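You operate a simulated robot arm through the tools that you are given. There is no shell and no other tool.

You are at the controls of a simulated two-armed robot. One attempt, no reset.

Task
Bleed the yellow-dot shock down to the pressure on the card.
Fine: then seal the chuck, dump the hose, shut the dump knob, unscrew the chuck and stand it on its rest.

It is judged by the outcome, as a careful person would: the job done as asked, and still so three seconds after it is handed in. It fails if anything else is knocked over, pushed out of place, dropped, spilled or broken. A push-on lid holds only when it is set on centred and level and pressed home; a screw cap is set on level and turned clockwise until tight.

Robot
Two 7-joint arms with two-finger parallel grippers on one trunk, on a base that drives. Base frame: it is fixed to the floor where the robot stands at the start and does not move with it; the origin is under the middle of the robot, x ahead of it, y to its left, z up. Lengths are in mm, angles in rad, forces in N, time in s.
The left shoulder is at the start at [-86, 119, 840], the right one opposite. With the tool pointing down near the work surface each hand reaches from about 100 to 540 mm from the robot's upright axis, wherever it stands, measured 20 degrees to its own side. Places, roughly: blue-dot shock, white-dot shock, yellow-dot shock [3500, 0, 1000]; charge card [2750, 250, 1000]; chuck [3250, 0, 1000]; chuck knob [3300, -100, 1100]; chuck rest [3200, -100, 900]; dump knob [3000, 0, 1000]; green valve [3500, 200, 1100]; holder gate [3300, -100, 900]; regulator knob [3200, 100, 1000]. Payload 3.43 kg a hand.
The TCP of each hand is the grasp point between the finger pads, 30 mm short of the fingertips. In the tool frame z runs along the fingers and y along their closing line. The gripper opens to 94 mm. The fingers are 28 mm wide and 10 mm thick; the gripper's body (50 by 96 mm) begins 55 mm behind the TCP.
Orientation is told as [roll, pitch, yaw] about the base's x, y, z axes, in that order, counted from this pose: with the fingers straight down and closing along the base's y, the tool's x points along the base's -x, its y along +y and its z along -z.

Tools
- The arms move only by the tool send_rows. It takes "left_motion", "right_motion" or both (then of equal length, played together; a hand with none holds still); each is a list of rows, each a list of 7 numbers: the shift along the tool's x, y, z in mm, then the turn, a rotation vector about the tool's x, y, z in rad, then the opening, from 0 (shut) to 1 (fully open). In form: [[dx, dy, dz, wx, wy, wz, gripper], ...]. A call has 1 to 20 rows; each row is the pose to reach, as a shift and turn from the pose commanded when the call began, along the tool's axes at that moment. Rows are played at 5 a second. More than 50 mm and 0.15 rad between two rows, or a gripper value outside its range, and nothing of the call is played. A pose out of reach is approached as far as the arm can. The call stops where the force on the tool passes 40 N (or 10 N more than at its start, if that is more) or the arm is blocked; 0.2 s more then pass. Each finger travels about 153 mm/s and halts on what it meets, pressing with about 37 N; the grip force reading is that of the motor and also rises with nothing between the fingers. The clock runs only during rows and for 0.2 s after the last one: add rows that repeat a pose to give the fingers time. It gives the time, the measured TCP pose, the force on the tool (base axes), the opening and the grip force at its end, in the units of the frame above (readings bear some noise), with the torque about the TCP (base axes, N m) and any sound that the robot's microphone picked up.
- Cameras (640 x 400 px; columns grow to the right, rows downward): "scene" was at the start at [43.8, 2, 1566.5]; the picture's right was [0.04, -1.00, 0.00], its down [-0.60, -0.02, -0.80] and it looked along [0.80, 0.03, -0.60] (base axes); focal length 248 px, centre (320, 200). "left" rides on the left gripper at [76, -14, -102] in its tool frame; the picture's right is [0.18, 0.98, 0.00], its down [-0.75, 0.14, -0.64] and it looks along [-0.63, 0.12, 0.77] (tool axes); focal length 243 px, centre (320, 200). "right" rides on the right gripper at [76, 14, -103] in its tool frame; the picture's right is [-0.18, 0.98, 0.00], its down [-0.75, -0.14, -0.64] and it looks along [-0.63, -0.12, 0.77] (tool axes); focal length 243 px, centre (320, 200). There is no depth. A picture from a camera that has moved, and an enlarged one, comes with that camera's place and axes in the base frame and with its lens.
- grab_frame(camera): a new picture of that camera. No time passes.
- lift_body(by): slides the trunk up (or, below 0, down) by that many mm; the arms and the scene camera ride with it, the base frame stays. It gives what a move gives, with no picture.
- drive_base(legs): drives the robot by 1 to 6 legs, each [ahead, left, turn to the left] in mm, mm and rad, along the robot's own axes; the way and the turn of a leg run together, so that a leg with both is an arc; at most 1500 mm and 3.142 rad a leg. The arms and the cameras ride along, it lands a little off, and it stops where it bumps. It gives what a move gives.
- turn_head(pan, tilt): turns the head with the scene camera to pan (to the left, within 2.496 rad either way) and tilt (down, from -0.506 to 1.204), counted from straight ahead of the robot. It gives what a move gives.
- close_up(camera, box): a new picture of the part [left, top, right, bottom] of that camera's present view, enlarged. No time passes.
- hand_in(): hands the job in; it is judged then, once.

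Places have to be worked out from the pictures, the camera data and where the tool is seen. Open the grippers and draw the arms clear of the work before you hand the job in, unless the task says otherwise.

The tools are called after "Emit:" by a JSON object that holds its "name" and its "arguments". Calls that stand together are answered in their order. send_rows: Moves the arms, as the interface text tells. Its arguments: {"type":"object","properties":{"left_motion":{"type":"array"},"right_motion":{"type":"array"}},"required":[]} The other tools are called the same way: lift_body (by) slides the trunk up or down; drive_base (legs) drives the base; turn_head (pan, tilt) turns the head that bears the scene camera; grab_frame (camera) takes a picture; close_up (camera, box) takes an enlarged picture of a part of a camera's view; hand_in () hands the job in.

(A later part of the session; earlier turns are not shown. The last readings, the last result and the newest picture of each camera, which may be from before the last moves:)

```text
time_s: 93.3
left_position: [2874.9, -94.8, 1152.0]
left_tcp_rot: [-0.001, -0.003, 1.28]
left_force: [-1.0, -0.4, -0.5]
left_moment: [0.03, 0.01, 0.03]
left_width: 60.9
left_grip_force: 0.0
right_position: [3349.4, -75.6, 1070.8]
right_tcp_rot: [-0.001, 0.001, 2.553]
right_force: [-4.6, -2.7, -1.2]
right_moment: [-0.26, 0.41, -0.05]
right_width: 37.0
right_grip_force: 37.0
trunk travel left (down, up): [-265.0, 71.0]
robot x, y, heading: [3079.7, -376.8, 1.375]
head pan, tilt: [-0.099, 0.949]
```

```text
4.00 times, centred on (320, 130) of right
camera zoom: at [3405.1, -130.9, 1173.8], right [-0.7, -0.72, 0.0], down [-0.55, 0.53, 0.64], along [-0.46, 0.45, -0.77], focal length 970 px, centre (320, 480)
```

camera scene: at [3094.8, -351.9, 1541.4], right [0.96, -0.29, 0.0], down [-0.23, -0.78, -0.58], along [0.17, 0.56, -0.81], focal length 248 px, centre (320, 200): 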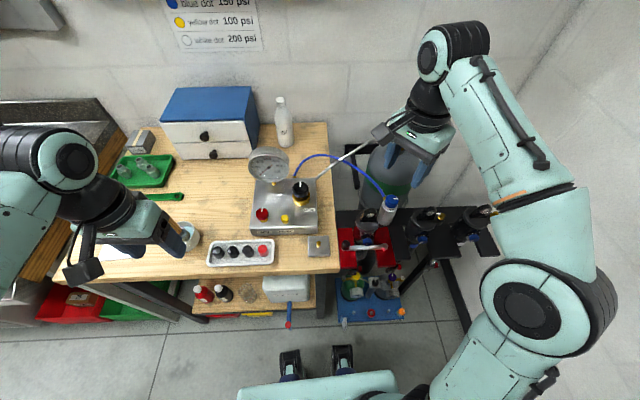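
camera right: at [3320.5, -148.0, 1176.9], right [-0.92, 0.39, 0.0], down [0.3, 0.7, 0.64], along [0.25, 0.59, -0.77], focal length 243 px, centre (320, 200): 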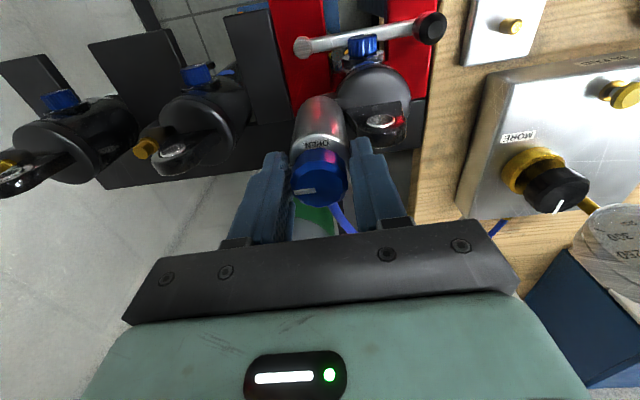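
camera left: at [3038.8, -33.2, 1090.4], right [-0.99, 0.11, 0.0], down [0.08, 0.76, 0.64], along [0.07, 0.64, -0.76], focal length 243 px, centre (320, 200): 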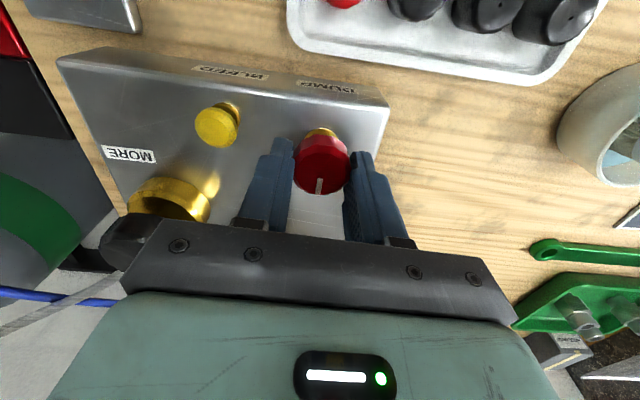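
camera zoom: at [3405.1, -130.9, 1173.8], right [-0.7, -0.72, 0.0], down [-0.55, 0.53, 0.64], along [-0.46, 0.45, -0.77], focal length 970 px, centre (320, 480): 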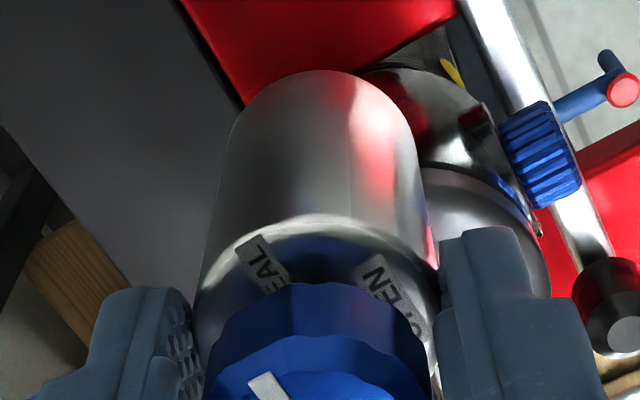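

Residual torque is tiny and labels are unmoved. I now test with a gentle 4 mm lift while gripping.

Emit:
{"name": "send_rows", "arguments": {"right_motion": [[0, 0, -1, 0, 0, 0, 0], [0, 0, -2, 0, 0, 0, 0], [0, 0, -3, 0, 0, 0, 0], [0, 0, -4, 0, 0, 0, 0]]}}

Emit:
{"name": "close_up", "arguments": {"camera": "scene", "box": [350, 185, 414, 225]}}

Emit:
{"name": "close_up", "arguments": {"camera": "right", "box": [240, 80, 400, 180]}}

```text
time_s: 94.3
left_position: [2874.4, -95.0, 1152.7]
left_tcp_rot: [0.0, 0.0, 1.278]
left_force: [0.2, 0.9, -1.1]
left_moment: [-0.03, 0.01, 0.0]
left_width: 61.4
left_grip_force: 0.1
right_position: [3348.4, -76.4, 1073.1]
right_tcp_rot: [0.007, 0.003, 2.549]
right_force: [-11.6, -3.8, -31.5]
right_moment: [-0.16, 0.37, 0.01]
right_width: 37.1
right_grip_force: 37.4
trunk travel left (down, up): [-265.0, 71.0]
robot x, y, heading: [3080.7, -375.2, 1.382]
head pan, tilt: [-0.099, 0.949]
```

```text
10.00 times, centred on (382, 205) of scene
camera zoom: at [3094.2, -350.8, 1541.2], right [0.96, -0.29, 0.0], down [-0.23, -0.78, -0.58], along [0.17, 0.56, -0.81], focal length 2482 px, centre (-300, 150)
```

zoom: 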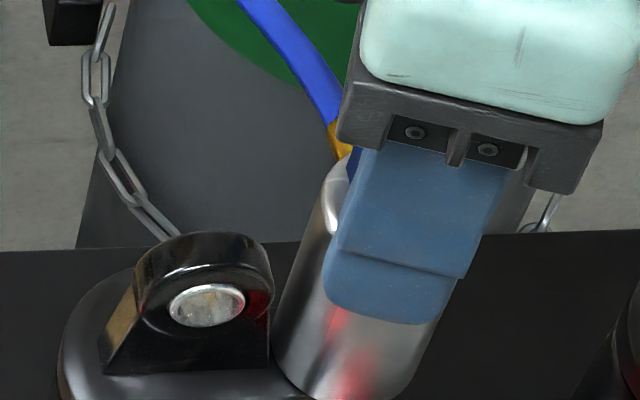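

```text
4.00 times, centred on (320, 130) of right
camera zoom: at [3405.3, -130.0, 1175.3], right [-0.7, -0.71, 0.01], down [-0.55, 0.54, 0.64], along [-0.46, 0.44, -0.77], focal length 970 px, centre (320, 480)
```

zoom: 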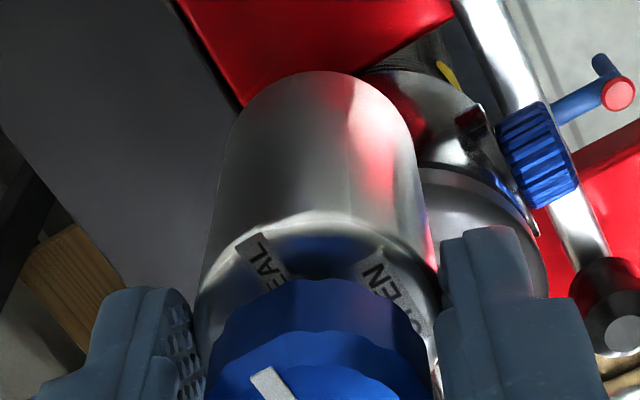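

The lift is resisted (31 N without slipping), so the chuck is still threaded; but the twisting torque relaxes to almost nothing, unlike at the dump knob's hard stop, which suggests a collar is turning under my grip. I undo the lift, rewind and keep turning.

Emit:
{"name": "send_rows", "arguments": {"right_motion": [[0, 0, 4, 0, 0, 0, 0], [0, 0, 4, 0, 0, 0, 0.3], [0, 0, 4, 0, 0, 0, 0.6], [0, 0, -8, 0, 0, 0.144, 0.6], [0, 0, -8, 0, 0, 0.288, 0.6], [0, 0, -8, 0, 0, 0.432, 0.6], [0, 0, -8, 0, 0, 0.576, 0.6], [0, 0, -8, 0, 0, 0.72, 0.6], [0, 0, -8, 0, 0, 0.864, 0.6], [0, 0, -8, 0, 0, 1.008, 0.6], [0, 0, -8, 0, 0, 1.152, 0.6], [0, 0, -8, 0, 0, 1.296, 0.6], [0, 0, -8, 0, 0, 1.44, 0.6], [0, 0, -8, 0, 0, 1.584, 0.6], [0, 0, -8, 0, 0, 1.728, 0.6], [0, 0, -8, 0, 0, 1.872, 0.6], [0, 0, -8, 0, 0, 2.016, 0.6], [0, 0, -8, 0, 0, 2.16, 0.6], [0, 0, -8, 0, 0, 2.304, 0.6]]}}

Emit:
{"name": "send_rows", "arguments": {"right_motion": [[0, 0, 12, 0, 0, 0, 0.6], [0, 0, 12, 0, 0, 0, 0.3], [0, 0, 12, 0, 0, 0, 0], [0, 0, 12, 0, 0, 0, 0], [0, 0, 12, 0, 0, -0.144, 0], [0, 0, 12, 0, 0, -0.288, 0], [0, 0, 12, 0, 0, -0.432, 0], [0, 0, 12, 0, 0, -0.576, 0], [0, 0, 12, 0, 0, -0.72, 0], [0, 0, 12, 0, 0, -0.864, 0], [0, 0, 12, 0, 0, -1.008, 0], [0, 0, 12, 0, 0, -1.152, 0], [0, 0, 12, 0, 0, -1.296, 0], [0, 0, 12, 0, 0, -1.44, 0], [0, 0, 12, 0, 0, -1.584, 0], [0, 0, 12, 0, 0, -1.728, 0], [0, 0, 12, 0, 0, -1.872, 0], [0, 0, 12, 0, 0, -2.016, 0], [0, 0, 12, 0, 0, -2.16, 0], [0, 0, 12, 0, 0, -2.304, 0]]}}

Emit:
{"name": "close_up", "arguments": {"camera": "scene", "box": [350, 185, 414, 225]}}

Emit:
{"name": "close_up", "arguments": {"camera": "right", "box": [240, 80, 400, 180]}}

```text
time_s: 98.3
left_position: [2875.0, -94.7, 1152.8]
left_tcp_rot: [0.0, -0.001, 1.279]
left_force: [-0.3, -0.8, 0.5]
left_moment: [0.02, -0.01, 0.0]
left_width: 61.0
left_grip_force: 0.1
right_position: [3351.2, -75.9, 1083.8]
right_tcp_rot: [0.002, 0.001, 0.243]
right_force: [-0.2, 0.1, -0.4]
right_moment: [0.01, -0.02, -0.02]
right_width: 56.5
right_grip_force: 0.1
trunk travel left (down, up): [-265.0, 71.0]
robot x, y, heading: [3084.6, -376.6, 1.381]
head pan, tilt: [-0.099, 0.949]
```

```text
time_s: 102.5
left_position: [2875.1, -94.7, 1151.6]
left_tcp_rot: [0.001, 0.001, 1.279]
left_force: [-0.1, 0.5, -0.2]
left_moment: [-0.02, 0.05, 0.0]
left_width: 61.2
left_grip_force: 0.1
right_position: [3349.8, -75.5, 1071.6]
right_tcp_rot: [-0.001, -0.001, 2.552]
right_force: [-2.0, -2.6, 0.5]
right_moment: [-0.03, 0.42, -0.58]
right_width: 37.2
right_grip_force: 37.3
trunk travel left (down, up): [-265.0, 71.0]
robot x, y, heading: [3084.2, -373.9, 1.381]
head pan, tilt: [-0.099, 0.949]
```

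```text
10.00 times, centred on (382, 205) of scene
camera zoom: at [3094.3, -352.2, 1541.4], right [0.96, -0.29, 0.0], down [-0.23, -0.78, -0.58], along [0.17, 0.56, -0.81], focal length 2482 px, centre (-300, 150)
```

zoom: 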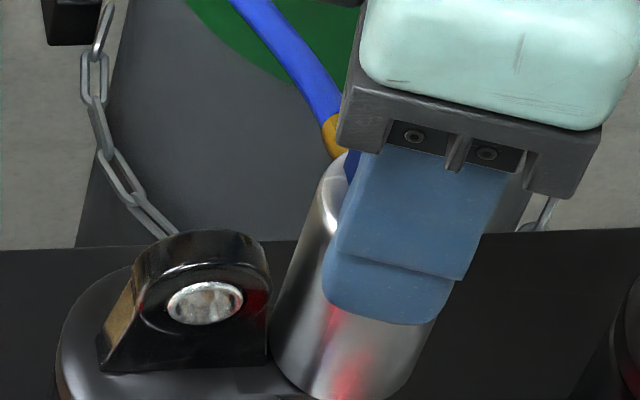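

```text
4.00 times, centred on (320, 130) of right
camera zoom: at [3405.8, -131.2, 1173.7], right [-0.7, -0.71, 0.0], down [-0.55, 0.54, 0.64], along [-0.46, 0.45, -0.77], focal length 970 px, centre (320, 480)
```

zoom: 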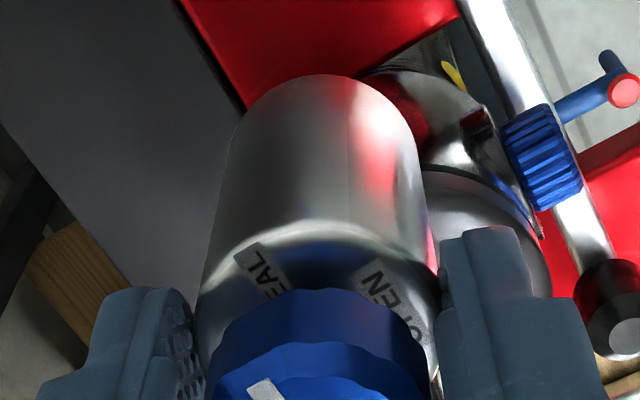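

Compared with the previous turn, the body has shifted about 1–2 mm upward relative to the hand and the hose has lifted too, so it is unscrewing. I continue with another rewind and turn, following the rise.

Emit:
{"name": "send_rows", "arguments": {"right_motion": [[0, 0, 0, 0, 0, 0, 0.3], [0, 0, 0, 0, 0, 0, 0.6], [0, 0, -12, 0, 0, 0.144, 0.6], [0, 0, -12, 0, 0, 0.288, 0.6], [0, 0, -12, 0, 0, 0.432, 0.6], [0, 0, -12, 0, 0, 0.576, 0.6], [0, 0, -12, 0, 0, 0.72, 0.6], [0, 0, -12, 0, 0, 0.864, 0.6], [0, 0, -12, 0, 0, 1.008, 0.6], [0, 0, -12, 0, 0, 1.152, 0.6], [0, 0, -12, 0, 0, 1.296, 0.6], [0, 0, -12, 0, 0, 1.44, 0.6], [0, 0, -12, 0, 0, 1.584, 0.6], [0, 0, -12, 0, 0, 1.728, 0.6], [0, 0, -12, 0, 0, 1.872, 0.6], [0, 0, -12, 0, 0, 2.016, 0.6], [0, 0, -12, 0, 0, 2.16, 0.6], [0, 0, -12, 0, 0, 2.304, 0.6]]}}

Emit:
{"name": "close_up", "arguments": {"camera": "scene", "box": [350, 185, 414, 225]}}

Emit:
{"name": "grab_frame", "arguments": {"camera": "right"}}

```text
time_s: 106.3
left_position: [2875.4, -94.3, 1153.1]
left_tcp_rot: [0.001, 0.0, 1.281]
left_force: [-1.3, -0.3, 0.0]
left_moment: [0.0, -0.04, 0.02]
left_width: 61.1
left_grip_force: 0.0
right_position: [3352.0, -76.4, 1085.4]
right_tcp_rot: [0.003, 0.0, 0.244]
right_force: [0.7, -0.1, 0.3]
right_moment: [0.0, 0.0, 0.01]
right_width: 56.3
right_grip_force: 0.0
trunk travel left (down, up): [-265.0, 71.0]
robot x, y, heading: [3081.4, -376.2, 1.382]
head pan, tilt: [-0.099, 0.949]
```

```text
10.00 times, centred on (382, 205) of scene
camera zoom: at [3094.8, -351.9, 1541.4], right [0.96, -0.29, 0.0], down [-0.23, -0.78, -0.58], along [0.17, 0.56, -0.81], focal length 2482 px, centre (-300, 150)
```

zoom: 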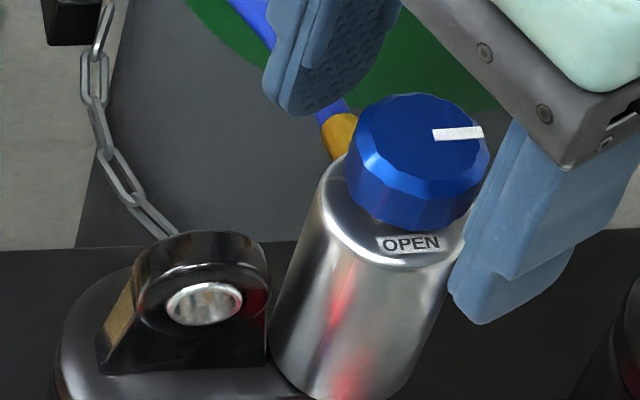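

```text
taken
camera right: at [3273.4, -81.2, 1186.0], right [-0.06, 1.0, 0.0], down [0.77, 0.04, 0.64], along [0.64, 0.04, -0.77], focal length 243 px, centre (320, 200)
```

right: 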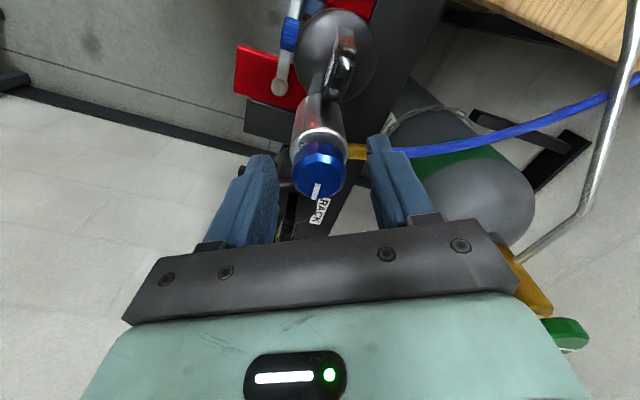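

Careful comparison shows the whole chuck (labels, line, fitting) has turned only about 3° counterclockwise over 6 rad of hand turning: the pads are slipping at about 0.55 N m. I look closely at the fitting, since a finger bearing on it could give a positive drive.

Emit:
{"name": "close_up", "arguments": {"camera": "right", "box": [270, 80, 430, 180]}}

Emit:
{"name": "close_up", "arguments": {"camera": "right", "box": [300, 110, 380, 160]}}

```text
4.00 times, centred on (350, 130) of right
camera zoom: at [3273.4, -81.2, 1186.0], right [-0.06, 1.0, 0.0], down [0.77, 0.04, 0.64], along [0.64, 0.04, -0.77], focal length 970 px, centre (200, 480)
```

zoom: 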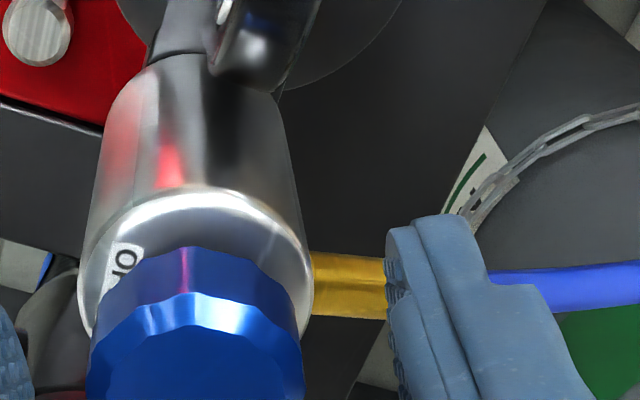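

```text
8.00 times, centred on (340, 135) of right
camera zoom: at [3273.4, -81.2, 1186.0], right [-0.06, 1.0, 0.0], down [0.77, 0.04, 0.64], along [0.64, 0.04, -0.77], focal length 1941 px, centre (160, 720)
```

zoom: 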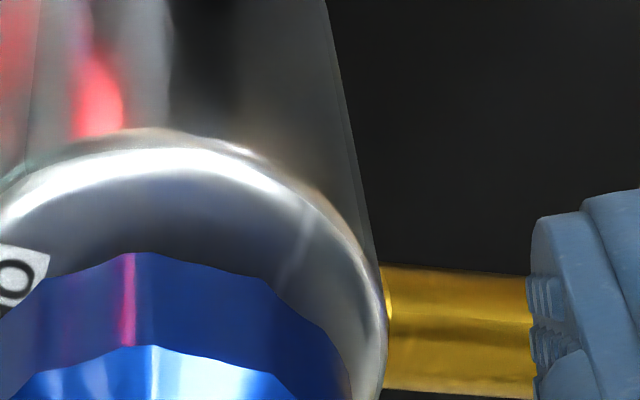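

The fitting's axis is at about z 1037, just under the body's bevelled top (about 1045), so my pads were only on the bevel. I will regrip about 7 mm lower with one finger just behind (clockwise of) the fitting, so that it drives the chuck positively.

Emit:
{"name": "send_rows", "arguments": {"right_motion": [[0, 0, -10, 0, 0, -0.14, 0.6], [0, 0, -10, 0, 0, -0.28, 0.6], [0, 0, -10, 0, 0, -0.42, 0.6], [0, 0, -10, 0, 0, -0.56, 0.6], [0, 0, -10, 0, 0, -0.7, 0.6], [0, 0, -10, 0, 0, -0.84, 0.6], [0, 0, -10, 0, 0, -0.98, 0.6], [0, 0, -10, 0, 0, -1.12, 0.6], [0, 0, -10, 0, 0, -1.26, 0.6], [0, 0, -10, 0, 0, -1.4, 0.6], [0, 0, -10, 0, 0, -1.54, 0.6], [0, 0, -10, 0, 0, -1.66, 0.48], [0, 0, 0, 0, 0, -1.66, 0.48], [0, 0, 10, 0, 0, -1.66, 0.48], [0, 0, 16, 0, 0, -1.66, 0.48], [0, 0, 19, 0, 0, -1.66, 0.48], [0, 0, 21, 0, 0, -1.66, 0.48], [0, 0, 21, 0, 0, -1.66, 0.48]]}}

Emit:
{"name": "close_up", "arguments": {"camera": "scene", "box": [350, 185, 414, 225]}}

Emit:
{"name": "close_up", "arguments": {"camera": "right", "box": [240, 80, 400, 180]}}

```text
time_s: 110.1
left_position: [2875.6, -93.8, 1152.2]
left_tcp_rot: [-0.001, -0.001, 1.278]
left_force: [0.1, -0.2, 0.1]
left_moment: [0.0, -0.01, -0.02]
left_width: 61.4
left_grip_force: 0.0
right_position: [3349.9, -76.0, 1062.8]
right_tcp_rot: [-0.001, 0.001, 1.907]
right_force: [0.5, 0.9, 0.2]
right_moment: [0.01, 0.0, 0.04]
right_width: 45.2
right_grip_force: 0.0
trunk travel left (down, up): [-265.0, 71.0]
robot x, y, heading: [3085.2, -376.2, 1.381]
head pan, tilt: [-0.099, 0.949]
```

```text
10.00 times, centred on (382, 205) of scene
camera zoom: at [3094.8, -351.8, 1541.4], right [0.96, -0.29, 0.0], down [-0.23, -0.78, -0.58], along [0.17, 0.56, -0.81], focal length 2482 px, centre (-300, 150)
```

zoom: 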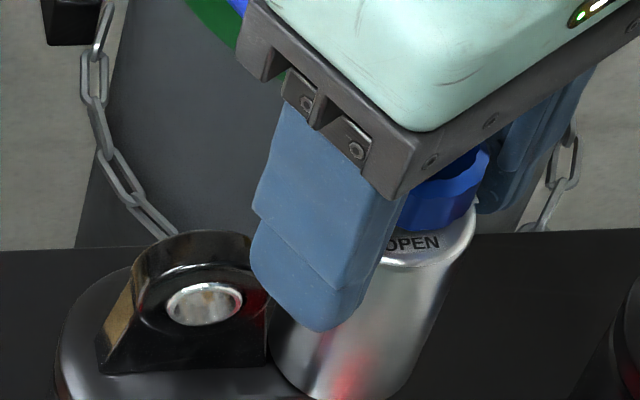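

```text
4.00 times, centred on (320, 130) of right
camera zoom: at [3362.4, -153.0, 1164.6], right [-0.99, -0.15, 0.0], down [-0.11, 0.76, 0.64], along [-0.1, 0.64, -0.77], focal length 970 px, centre (320, 480)
```

zoom: 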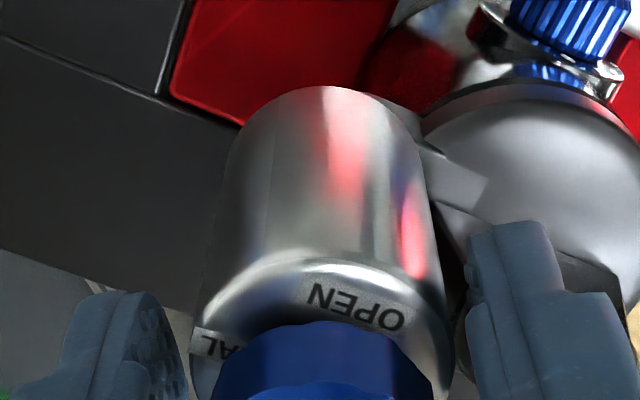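

No contact on the way down. I close and turn counterclockwise about 0.6 rad, watching torque and the fitting.

Emit:
{"name": "send_rows", "arguments": {"right_motion": [[0, 0, 0, 0, 0, 0, 0.2], [0, 0, 0, 0, 0, 0, 0], [0, 0, 0, 0, 0, 0, 0], [0, 0, 0, 0, 0, -0.13, 0], [0, 0, 0, 0, 0, -0.26, 0], [0, 0, 0, 0, 0, -0.39, 0], [0, 0, 0, 0, 0, -0.5, 0], [0, 0, 0, 0, 0, -0.6, 0], [0, 0, 0, 0, 0, -0.6, 0]]}}

Emit:
{"name": "close_up", "arguments": {"camera": "scene", "box": [350, 185, 414, 225]}}

Emit:
{"name": "close_up", "arguments": {"camera": "right", "box": [240, 80, 400, 180]}}

```text
time_s: 112.1
left_position: [2874.2, -94.2, 1152.6]
left_tcp_rot: [0.001, 0.0, 1.28]
left_force: [0.3, 1.2, -0.2]
left_moment: [-0.02, -0.02, -0.02]
left_width: 61.1
left_grip_force: 0.1
right_position: [3349.9, -76.0, 1062.0]
right_tcp_rot: [-0.001, 0.002, 2.507]
right_force: [-7.4, 0.7, 0.1]
right_moment: [-0.07, 0.52, -0.7]
right_width: 37.3
right_grip_force: 36.6
trunk travel left (down, up): [-265.0, 71.0]
robot x, y, heading: [3083.5, -378.3, 1.385]
head pan, tilt: [-0.099, 0.949]
```

```text
10.00 times, centred on (382, 205) of scene
camera zoom: at [3093.7, -351.6, 1541.4], right [0.96, -0.29, 0.0], down [-0.23, -0.78, -0.58], along [0.17, 0.56, -0.81], focal length 2482 px, centre (-300, 150)
```

zoom: 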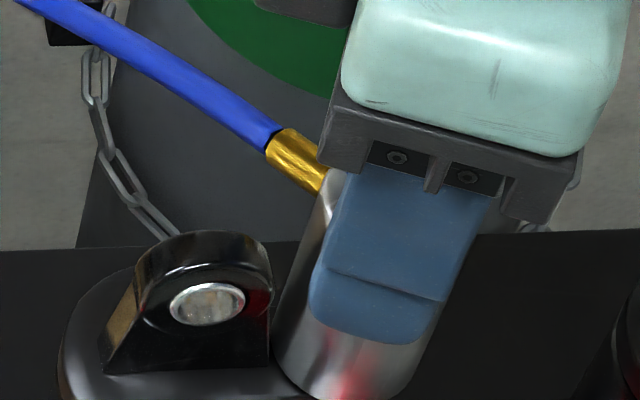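

```text
4.00 times, centred on (320, 130) of right
camera zoom: at [3402.7, -133.0, 1164.9], right [-0.73, -0.68, 0.0], down [-0.52, 0.56, 0.64], along [-0.44, 0.47, -0.77], focal length 970 px, centre (320, 480)
```

zoom: 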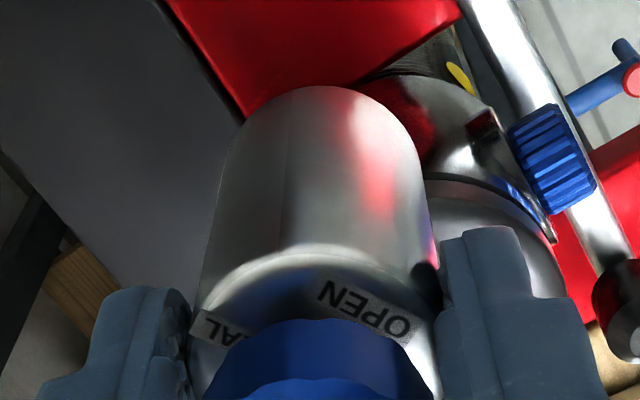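

It works: the fitting and OPEN label now move with the hand. I continue turning and watch as the fitting nears the shock's eye.

Emit:
{"name": "send_rows", "arguments": {"right_motion": [[0, 0, 0, 0, 0, -0.12, 0], [0, 0, 0, 0, 0, -0.24, 0], [0, 0, 0, 0, 0, -0.36, 0], [0, 0, 0, 0, 0, -0.48, 0], [0, 0, 0, 0, 0, -0.48, 0]]}}

Emit:
{"name": "close_up", "arguments": {"camera": "scene", "box": [350, 185, 414, 225]}}

Emit:
{"name": "close_up", "arguments": {"camera": "right", "box": [240, 80, 400, 180]}}

```text
time_s: 113.3
left_position: [2873.9, -93.6, 1152.7]
left_tcp_rot: [0.0, 0.001, 1.28]
left_force: [0.3, 0.8, 0.5]
left_moment: [0.04, -0.01, -0.03]
left_width: 61.0
left_grip_force: 0.0
right_position: [3350.4, -76.1, 1063.8]
right_tcp_rot: [-0.001, 0.0, 2.988]
right_force: [-8.7, -3.5, -1.5]
right_moment: [-0.14, 0.37, -0.83]
right_width: 37.5
right_grip_force: 36.9
trunk travel left (down, up): [-265.0, 71.0]
robot x, y, heading: [3082.6, -375.1, 1.381]
head pan, tilt: [-0.099, 0.949]
```

```text
10.00 times, centred on (382, 205) of scene
camera zoom: at [3093.7, -352.1, 1541.4], right [0.96, -0.29, 0.0], down [-0.23, -0.78, -0.58], along [0.17, 0.56, -0.81], focal length 2482 px, centre (-300, 150)
```

zoom: 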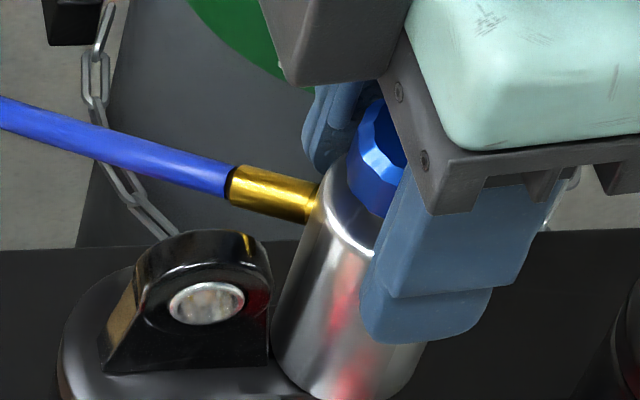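

```text
4.00 times, centred on (320, 130) of right
camera zoom: at [3422.9, -102.6, 1165.0], right [-0.33, -0.94, 0.0], down [-0.72, 0.26, 0.64], along [-0.6, 0.21, -0.77], focal length 970 px, centre (320, 480)
```

zoom: 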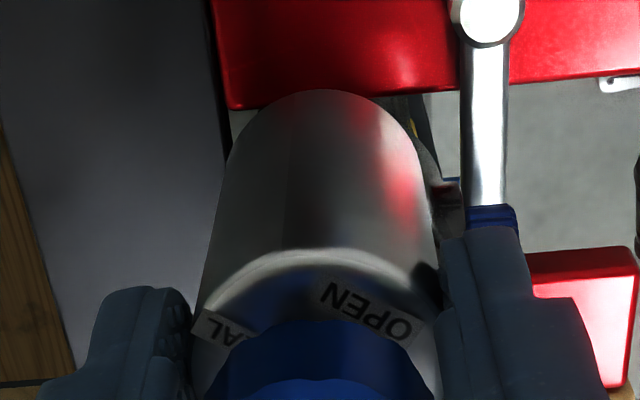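

Turning well (about 60° so far). I continue by another 0.45 rad, with the fitting now approaching the eye.

Emit:
{"name": "send_rows", "arguments": {"right_motion": [[0, 0, 0, 0, 0, -0.12, 0], [0, 0, 0, 0, 0, -0.24, 0], [0, 0, 0, 0, 0, -0.36, 0], [0, 0, 0, 0, 0, -0.45, 0], [0, 0, 0, 0, 0, -0.45, 0]]}}

Emit:
{"name": "close_up", "arguments": {"camera": "scene", "box": [350, 185, 414, 225]}}

Emit:
{"name": "grab_frame", "arguments": {"camera": "scene"}}

```text
time_s: 114.5
left_position: [2874.7, -94.3, 1152.1]
left_tcp_rot: [0.001, 0.0, 1.278]
left_force: [-0.4, 0.5, -0.5]
left_moment: [0.0, -0.01, 0.02]
left_width: 61.1
left_grip_force: 0.1
right_position: [3351.9, -75.3, 1062.6]
right_tcp_rot: [-0.003, 0.004, -2.847]
right_force: [-1.5, -1.6, 0.7]
right_moment: [-0.13, -0.2, -0.98]
right_width: 38.1
right_grip_force: 36.7
trunk travel left (down, up): [-265.0, 71.0]
robot x, y, heading: [3079.7, -378.1, 1.378]
head pan, tilt: [-0.099, 0.949]
```

```text
10.00 times, centred on (382, 205) of scene
camera zoom: at [3094.5, -352.1, 1541.5], right [0.96, -0.29, 0.0], down [-0.23, -0.78, -0.58], along [0.17, 0.56, -0.81], focal length 2482 px, centre (-300, 150)
```

zoom: 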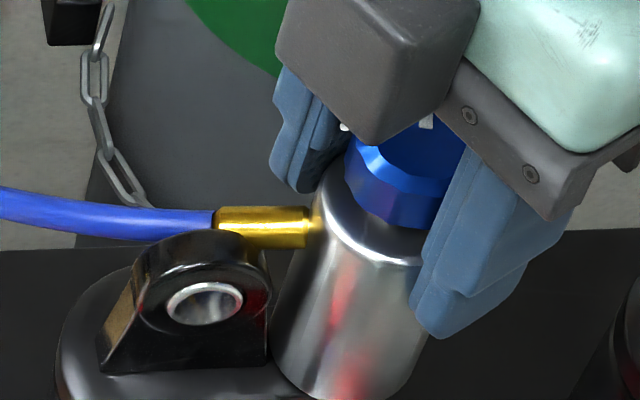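

```text
taken
camera scene: at [3094.5, -352.1, 1541.5], right [0.96, -0.29, 0.0], down [-0.23, -0.78, -0.58], along [0.17, 0.56, -0.81], focal length 248 px, centre (320, 200)
```

scene: 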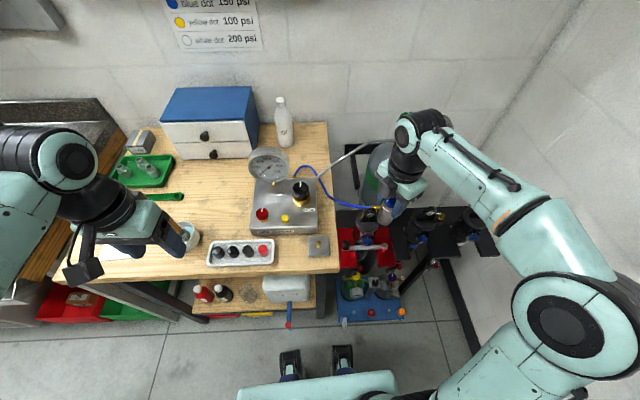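

Torque is rising (0.98 N m) with the fitting alongside the eye; about 90° turned. I look from the wrist camera before going on.

Emit:
{"name": "close_up", "arguments": {"camera": "right", "box": [240, 70, 400, 170]}}

Emit:
{"name": "grab_frame", "arguments": {"camera": "right"}}

```text
4.00 times, centred on (320, 120) of right
camera zoom: at [3428.4, -68.1, 1165.3], right [0.11, -0.99, 0.0], down [-0.76, -0.09, 0.64], along [-0.64, -0.07, -0.77], focal length 970 px, centre (320, 520)
```

zoom: 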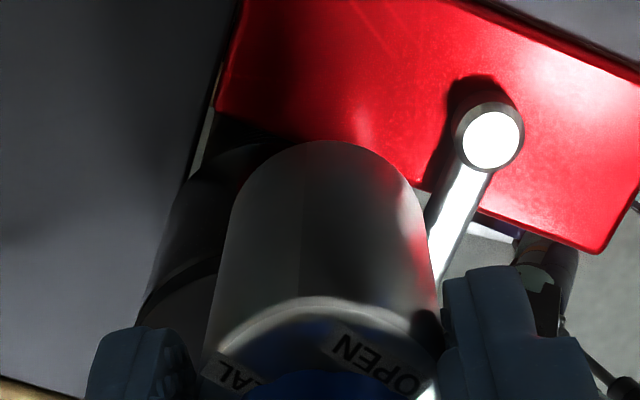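

```text
taken
camera right: at [3428.4, -68.1, 1165.3], right [0.11, -0.99, 0.0], down [-0.76, -0.09, 0.64], along [-0.64, -0.07, -0.77], focal length 243 px, centre (320, 200)
```

right: 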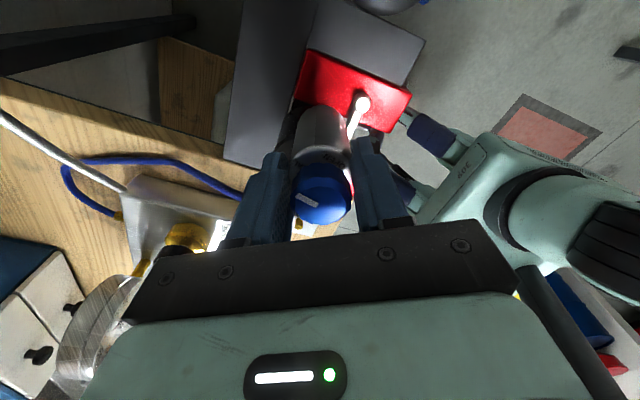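

The chuck is following the hand. I try a further 0.3 rad cautiously.

Emit:
{"name": "send_rows", "arguments": {"right_motion": [[0, 0, 0, 0, 0, -0.1, 0], [0, 0, 0, 0, 0, -0.2, 0], [0, 0, 0, 0, 0, -0.3, 0], [0, 0, 0, 0, 0, -0.3, 0]]}}

Emit:
{"name": "close_up", "arguments": {"camera": "scene", "box": [350, 185, 414, 225]}}

Emit:
{"name": "close_up", "arguments": {"camera": "right", "box": [240, 80, 400, 180]}}

```text
time_s: 115.5
left_position: [2877.8, -91.1, 1153.9]
left_tcp_rot: [0.003, 0.002, 1.281]
left_force: [0.6, -0.7, 0.5]
left_moment: [0.0, 0.01, 0.02]
left_width: 61.3
left_grip_force: 0.0
right_position: [3355.6, -71.3, 1063.3]
right_tcp_rot: [-0.005, 0.009, -2.552]
right_force: [24.2, 24.1, 10.4]
right_moment: [0.69, -0.42, -1.66]
right_width: 40.3
right_grip_force: 37.0
trunk travel left (down, up): [-265.0, 71.0]
robot x, y, heading: [3080.4, -378.8, 1.379]
head pan, tilt: [-0.099, 0.949]
```

```text
10.00 times, centred on (382, 205) of scene
camera zoom: at [3098.0, -348.1, 1541.5], right [0.96, -0.29, 0.0], down [-0.23, -0.78, -0.58], along [0.16, 0.56, -0.81], focal length 2482 px, centre (-300, 150)
```

zoom: 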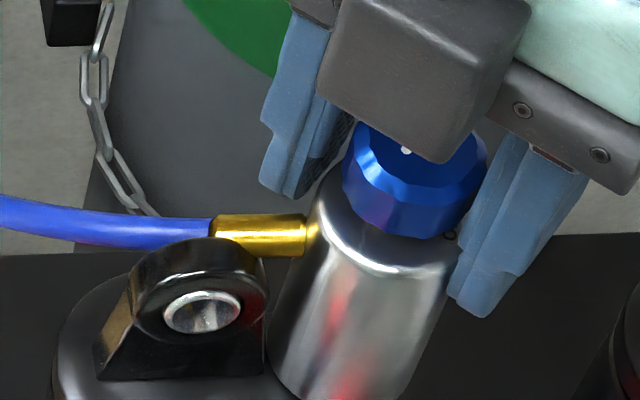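

```text
4.00 times, centred on (320, 130) of right
camera zoom: at [3426.5, -42.2, 1165.7], right [0.39, -0.92, -0.01], down [-0.71, -0.31, 0.64], along [-0.59, -0.25, -0.77], focal length 970 px, centre (320, 480)
```

zoom: 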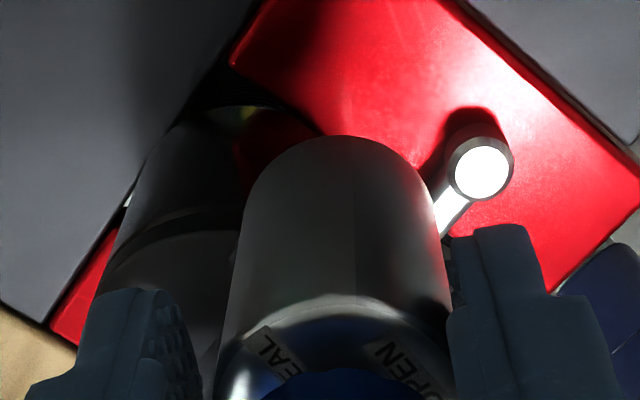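

The fitting is now against the back of the eye (forces 24 N), so I stop and back off 0.35 rad to relieve it, then look.

Emit:
{"name": "send_rows", "arguments": {"right_motion": [[0, 0, 0, 0, 0, 0.12, 0], [0, 0, 0, 0, 0, 0.24, 0], [0, 0, 0, 0, 0, 0.36, 0], [0, 0, 0, 0, 0, 0.36, 0]]}}

Emit:
{"name": "close_up", "arguments": {"camera": "scene", "box": [350, 185, 414, 225]}}

Emit:
{"name": "close_up", "arguments": {"camera": "right", "box": [240, 80, 400, 180]}}

```text
time_s: 116.5
left_position: [2875.5, -93.8, 1153.0]
left_tcp_rot: [0.001, -0.001, 1.279]
left_force: [-0.1, 0.1, -0.1]
left_moment: [0.01, -0.04, -0.02]
left_width: 61.0
left_grip_force: 0.1
right_position: [3353.5, -75.8, 1062.6]
right_tcp_rot: [-0.001, 0.001, -2.905]
right_force: [15.8, 5.0, 13.5]
right_moment: [-0.29, -0.93, 0.06]
right_width: 37.0
right_grip_force: 37.0
trunk travel left (down, up): [-265.0, 71.0]
robot x, y, heading: [3083.1, -377.6, 1.375]
head pan, tilt: [-0.099, 0.949]
```

```text
10.00 times, centred on (382, 205) of scene
camera zoom: at [3096.9, -351.6, 1541.4], right [0.96, -0.29, 0.0], down [-0.23, -0.78, -0.58], along [0.17, 0.56, -0.81], focal length 2482 px, centre (-300, 150)
```

zoom: 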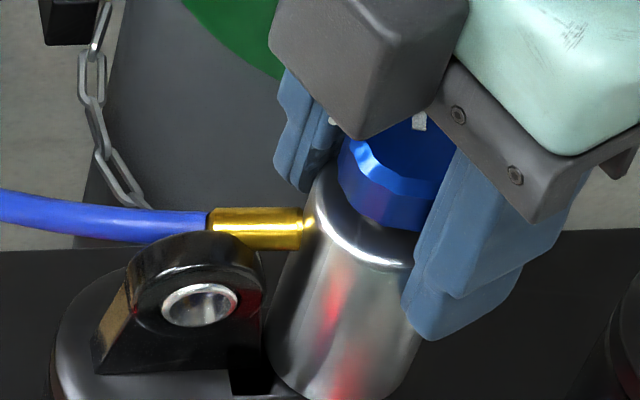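

```text
4.00 times, centred on (320, 130) of right
camera zoom: at [3430.0, -72.8, 1164.8], right [0.05, -1.0, 0.0], down [-0.77, -0.04, 0.64], along [-0.64, -0.03, -0.77], focal length 970 px, centre (320, 480)
```

zoom: 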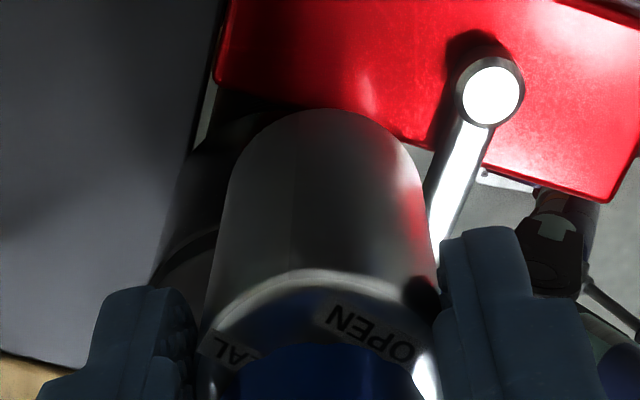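

Forces eased. I test with a gentle 4 mm lift to see whether the chuck has come free.

Emit:
{"name": "send_rows", "arguments": {"right_motion": [[0, 0, -1, 0, 0, 0, 0], [0, 0, -2, 0, 0, 0, 0], [0, 0, -3, 0, 0, 0, 0], [0, 0, -4, 0, 0, 0, 0]]}}

Emit:
{"name": "close_up", "arguments": {"camera": "scene", "box": [350, 185, 414, 225]}}

```text
time_s: 117.5
left_position: [2876.7, -93.1, 1152.6]
left_tcp_rot: [0.003, 0.002, 1.28]
left_force: [-0.6, 0.2, -0.7]
left_moment: [-0.01, 0.01, -0.01]
left_width: 61.2
left_grip_force: 0.1
right_position: [3352.9, -75.3, 1063.3]
right_tcp_rot: [0.008, -0.004, -2.908]
right_force: [9.4, -0.2, -29.6]
right_moment: [0.48, -0.7, -0.12]
right_width: 36.8
right_grip_force: 37.1
trunk travel left (down, up): [-265.0, 71.0]
robot x, y, heading: [3082.0, -375.9, 1.383]
head pan, tilt: [-0.099, 0.949]
```

```text
10.00 times, centred on (382, 205) of scene
camera zoom: at [3097.8, -350.5, 1541.1], right [0.96, -0.29, 0.0], down [-0.23, -0.78, -0.58], along [0.17, 0.56, -0.81], focal length 2482 px, centre (-300, 150)
```

zoom: 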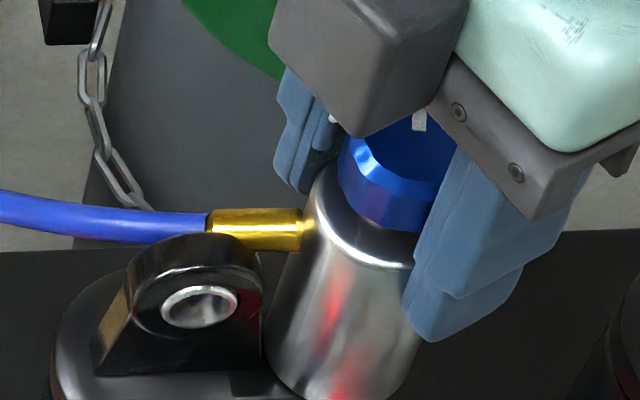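

Still threaded. I lower again, and bring the left hand's camera round to the left of the shock to see how the fitting and the eye actually meet.

Emit:
{"name": "send_rows", "arguments": {"right_motion": [[0, 0, 2, 0, 0, 0, 0], [0, 0, 4, 0, 0, 0, 0], [0, 0, 4, 0, 0, 0, 0], [0, 0, 4, 0, 0, 0, 0], [0, 0, 4, 0, 0, 0, 0], [0, 0, 4, 0, 0, 0, 0], [0, 0, 4, 0, 0, 0, 0], [0, 0, 4, 0, 0, 0, 0], [0, 0, 4, 0, 0, 0, 0]], "left_motion": [[-8, -30, -4, 0, 0, 0.135, 0.3], [-16, -60, -8, 0, 0, 0.27, 0.3], [-25, -91, -12, 0, 0, 0.405, 0.3], [-33, -122, -18, 0, 0, 0.54, 0.3], [-41, -152, -18, 0, 0, 0.675, 0.3], [-49, -183, -18, 0, 0, 0.81, 0.3], [-58, -214, -18, 0, 0, 0.945, 0.3], [-66, -244, -18, 0, 0, 1.08, 0.3], [-66, -244, -18, 0, 0, 1.08, 0.3]]}}

Emit:
{"name": "grab_frame", "arguments": {"camera": "left"}}

Emit:
{"name": "grab_frame", "arguments": {"camera": "scene"}}

```text
time_s: 119.5
left_position: [3131.5, -102.7, 1171.7]
left_tcp_rot: [0.003, 0.0, 0.197]
left_force: [-0.6, -0.4, -0.2]
left_moment: [0.01, -0.03, -0.01]
left_width: 27.9
left_grip_force: 0.1
right_position: [3352.1, -77.2, 1063.1]
right_tcp_rot: [-0.003, 0.0, -2.906]
right_force: [14.5, -3.2, 5.8]
right_moment: [-0.55, -0.44, 0.01]
right_width: 36.8
right_grip_force: 37.1
trunk travel left (down, up): [-265.0, 71.0]
robot x, y, heading: [3083.7, -377.7, 1.379]
head pan, tilt: [-0.099, 0.949]
```

```text
taken
camera left: at [3057.8, -130.3, 1274.2], right [-0.37, 0.93, 0.0], down [0.71, 0.29, 0.64], along [0.59, 0.24, -0.77], focal length 243 px, centre (320, 200)
```

left: 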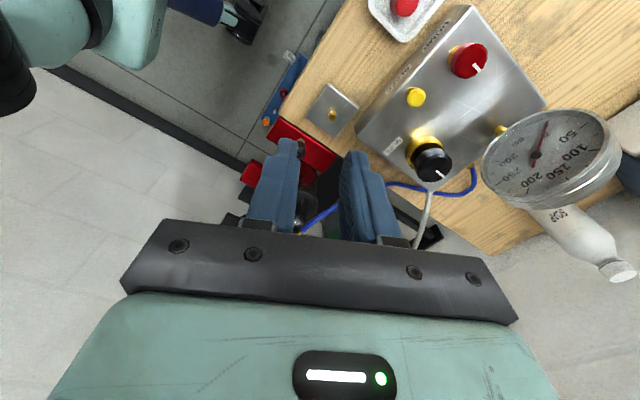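

```text
taken
camera scene: at [3096.8, -352.5, 1541.5], right [0.96, -0.29, 0.0], down [-0.23, -0.78, -0.58], along [0.17, 0.56, -0.81], focal length 248 px, centre (320, 200)
```

scene: 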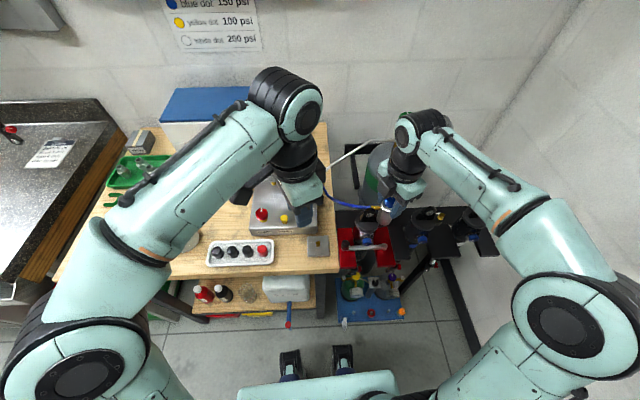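

The fingers hide the chuck in this view; I tilt the left hand so the chuck appears clear of them.

Emit:
{"name": "send_rows", "arguments": {"left_motion": [[0, 0, 0, 0, -0.13, 0, 0.3], [0, 0, 0, 0, -0.26, 0, 0.3], [10, 0, 0, 0, -0.39, 0, 0.3], [20, 0, 0, 0, -0.52, 0, 0.3], [20, 0, 0, 0, -0.6, 0, 0.3], [20, 0, 0, 0, -0.6, 0, 0.3]]}}

Emit:
{"name": "grab_frame", "arguments": {"camera": "left"}}

Emit:
{"name": "close_up", "arguments": {"camera": "left", "box": [220, 40, 380, 140]}}

```text
time_s: 120.9
left_position: [3109.1, -106.0, 1171.1]
left_tcp_rot: [0.002, -0.599, 0.199]
left_force: [1.1, 0.0, -0.2]
left_moment: [-0.03, 0.01, 0.01]
left_width: 28.2
left_grip_force: 0.0
right_position: [3352.0, -75.8, 1064.4]
right_tcp_rot: [-0.004, 0.002, -2.907]
right_force: [14.9, -0.7, 15.7]
right_moment: [-0.35, -0.51, -0.14]
right_width: 37.2
right_grip_force: 37.1
trunk travel left (down, up): [-265.0, 71.0]
robot x, y, heading: [3079.1, -377.1, 1.379]
head pan, tilt: [-0.099, 0.949]
```

```text
taken
camera left: at [2992.7, -142.4, 1212.5], right [-0.34, 0.93, -0.1], down [0.23, 0.19, 0.96], along [0.91, 0.31, -0.28], focal length 243 px, centre (320, 200)
```

left: 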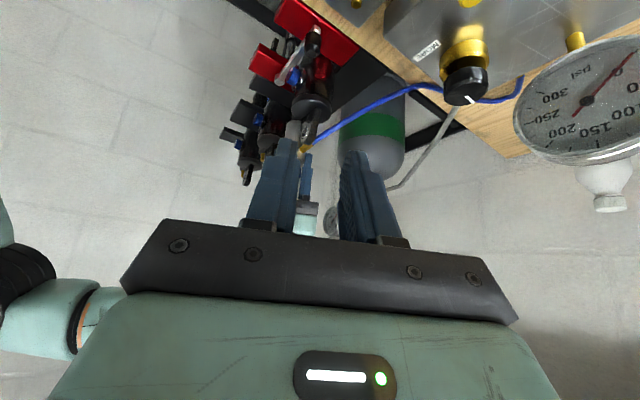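

```text
4.00 times, centred on (300, 90) of left
camera zoom: at [2992.7, -142.4, 1212.5], right [-0.34, 0.93, -0.1], down [0.23, 0.19, 0.96], along [0.91, 0.31, -0.28], focal length 970 px, centre (400, 640)
```

zoom: 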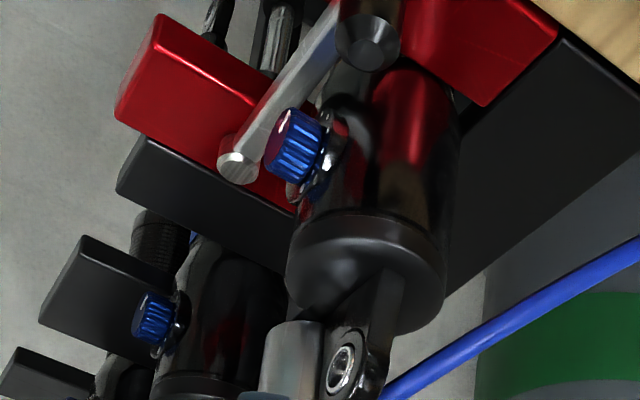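

I enlarge the region where the eye, chuck and fitting meet.

Emit:
{"name": "close_up", "arguments": {"camera": "left", "box": [270, 105, 350, 155]}}

Emit:
{"name": "close_up", "arguments": {"camera": "left", "box": [285, 115, 333, 160]}}

```text
8.00 times, centred on (310, 130) of left
camera zoom: at [2992.7, -142.4, 1212.5], right [-0.34, 0.93, -0.1], down [0.23, 0.19, 0.96], along [0.91, 0.31, -0.28], focal length 1941 px, centre (400, 760)
```

zoom: 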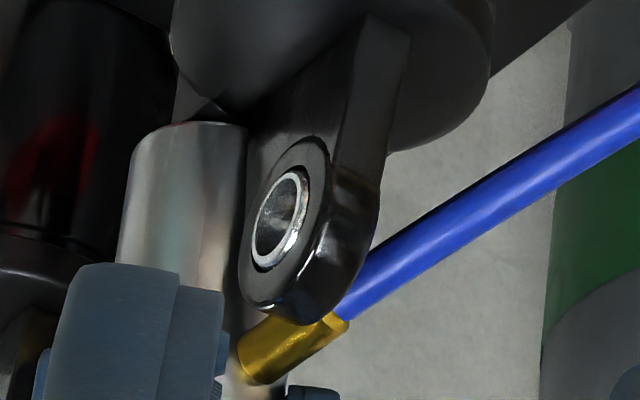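

```text
8.89 times, centred on (309, 138) of left
camera zoom: at [2992.7, -142.4, 1212.5], right [-0.34, 0.93, -0.1], down [0.23, 0.19, 0.96], along [0.91, 0.31, -0.28], focal length 2157 px, centre (418, 756)
```

zoom: 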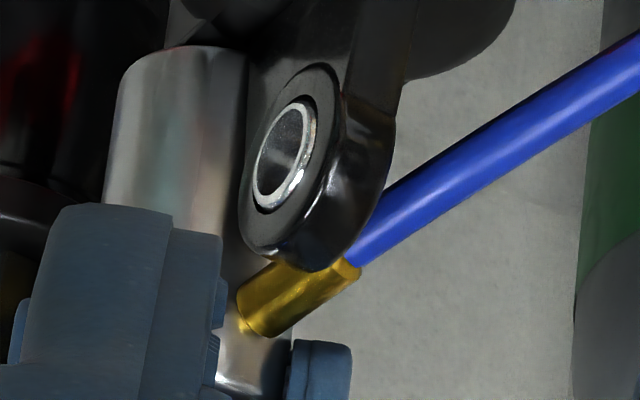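

The fitting (axis z ≈ 1035) has met the rear top of the eye (top ≈ 1035) after about 83° of turn. I release and lift the right hand to view the contact from above.

Emit:
{"name": "send_rows", "arguments": {"right_motion": [[0, 0, 0, 0, 0, 0, 0.25], [0, 0, 0, 0, 0, 0, 0.5], [0, 0, 0, 0, 0, 0, 0.5], [0, 0, -30, 0, 0, 0, 0.5], [0, 0, -70, 0, 0, 0, 0.5], [0, 0, -110, 0, 0, 0, 0.5], [0, 0, -125, 0, 0, 0, 0.5], [0, 0, -125, 0, 0, 0, 0.5]]}}

Emit:
{"name": "close_up", "arguments": {"camera": "right", "box": [240, 60, 400, 160]}}

Emit:
{"name": "close_up", "arguments": {"camera": "scene", "box": [350, 185, 414, 225]}}

Emit:
{"name": "close_up", "arguments": {"camera": "left", "box": [270, 105, 350, 155]}}

```text
time_s: 122.7
left_position: [3108.0, -105.4, 1171.7]
left_tcp_rot: [0.0, -0.601, 0.198]
left_force: [0.2, 0.0, 0.0]
left_moment: [-0.02, 0.01, -0.01]
left_width: 28.0
left_grip_force: 0.0
right_position: [3350.8, -77.2, 1187.6]
right_tcp_rot: [-0.001, -0.001, -2.904]
right_force: [-0.3, 1.0, -0.1]
right_moment: [0.04, -0.01, 0.03]
right_width: 47.0
right_grip_force: 0.0
trunk travel left (down, up): [-265.0, 71.0]
robot x, y, heading: [3083.7, -377.9, 1.376]
head pan, tilt: [-0.099, 0.949]
```

```text
4.00 times, centred on (320, 110) of right
camera zoom: at [3428.0, -72.9, 1289.6], right [0.05, -1.0, 0.0], down [-0.77, -0.04, 0.64], along [-0.64, -0.03, -0.77], focal length 970 px, centre (320, 560)
```

zoom: 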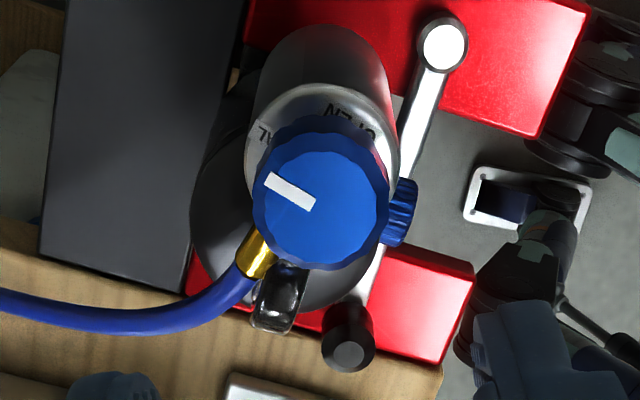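

```text
10.00 times, centred on (382, 205) of scene
camera zoom: at [3094.8, -351.9, 1541.4], right [0.96, -0.29, 0.0], down [-0.23, -0.78, -0.58], along [0.17, 0.56, -0.81], focal length 2482 px, centre (-300, 150)
```

zoom: 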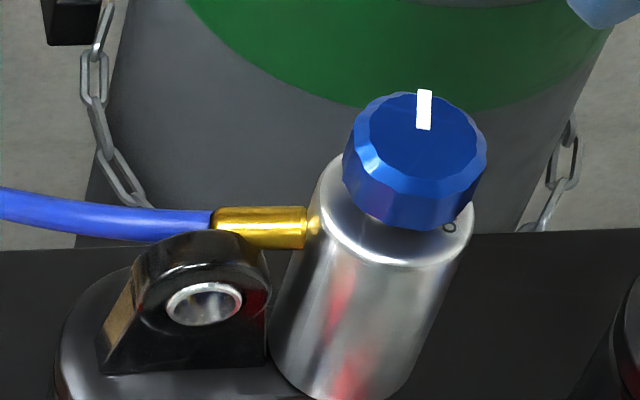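

```text
8.00 times, centred on (310, 130) of left
camera zoom: at [2991.4, -141.9, 1212.4], right [-0.34, 0.93, -0.1], down [0.23, 0.19, 0.96], along [0.91, 0.3, -0.28], focal length 1941 px, centre (400, 760)
```

zoom: 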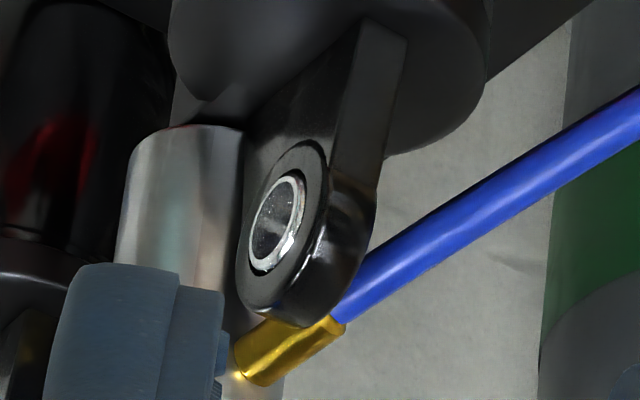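

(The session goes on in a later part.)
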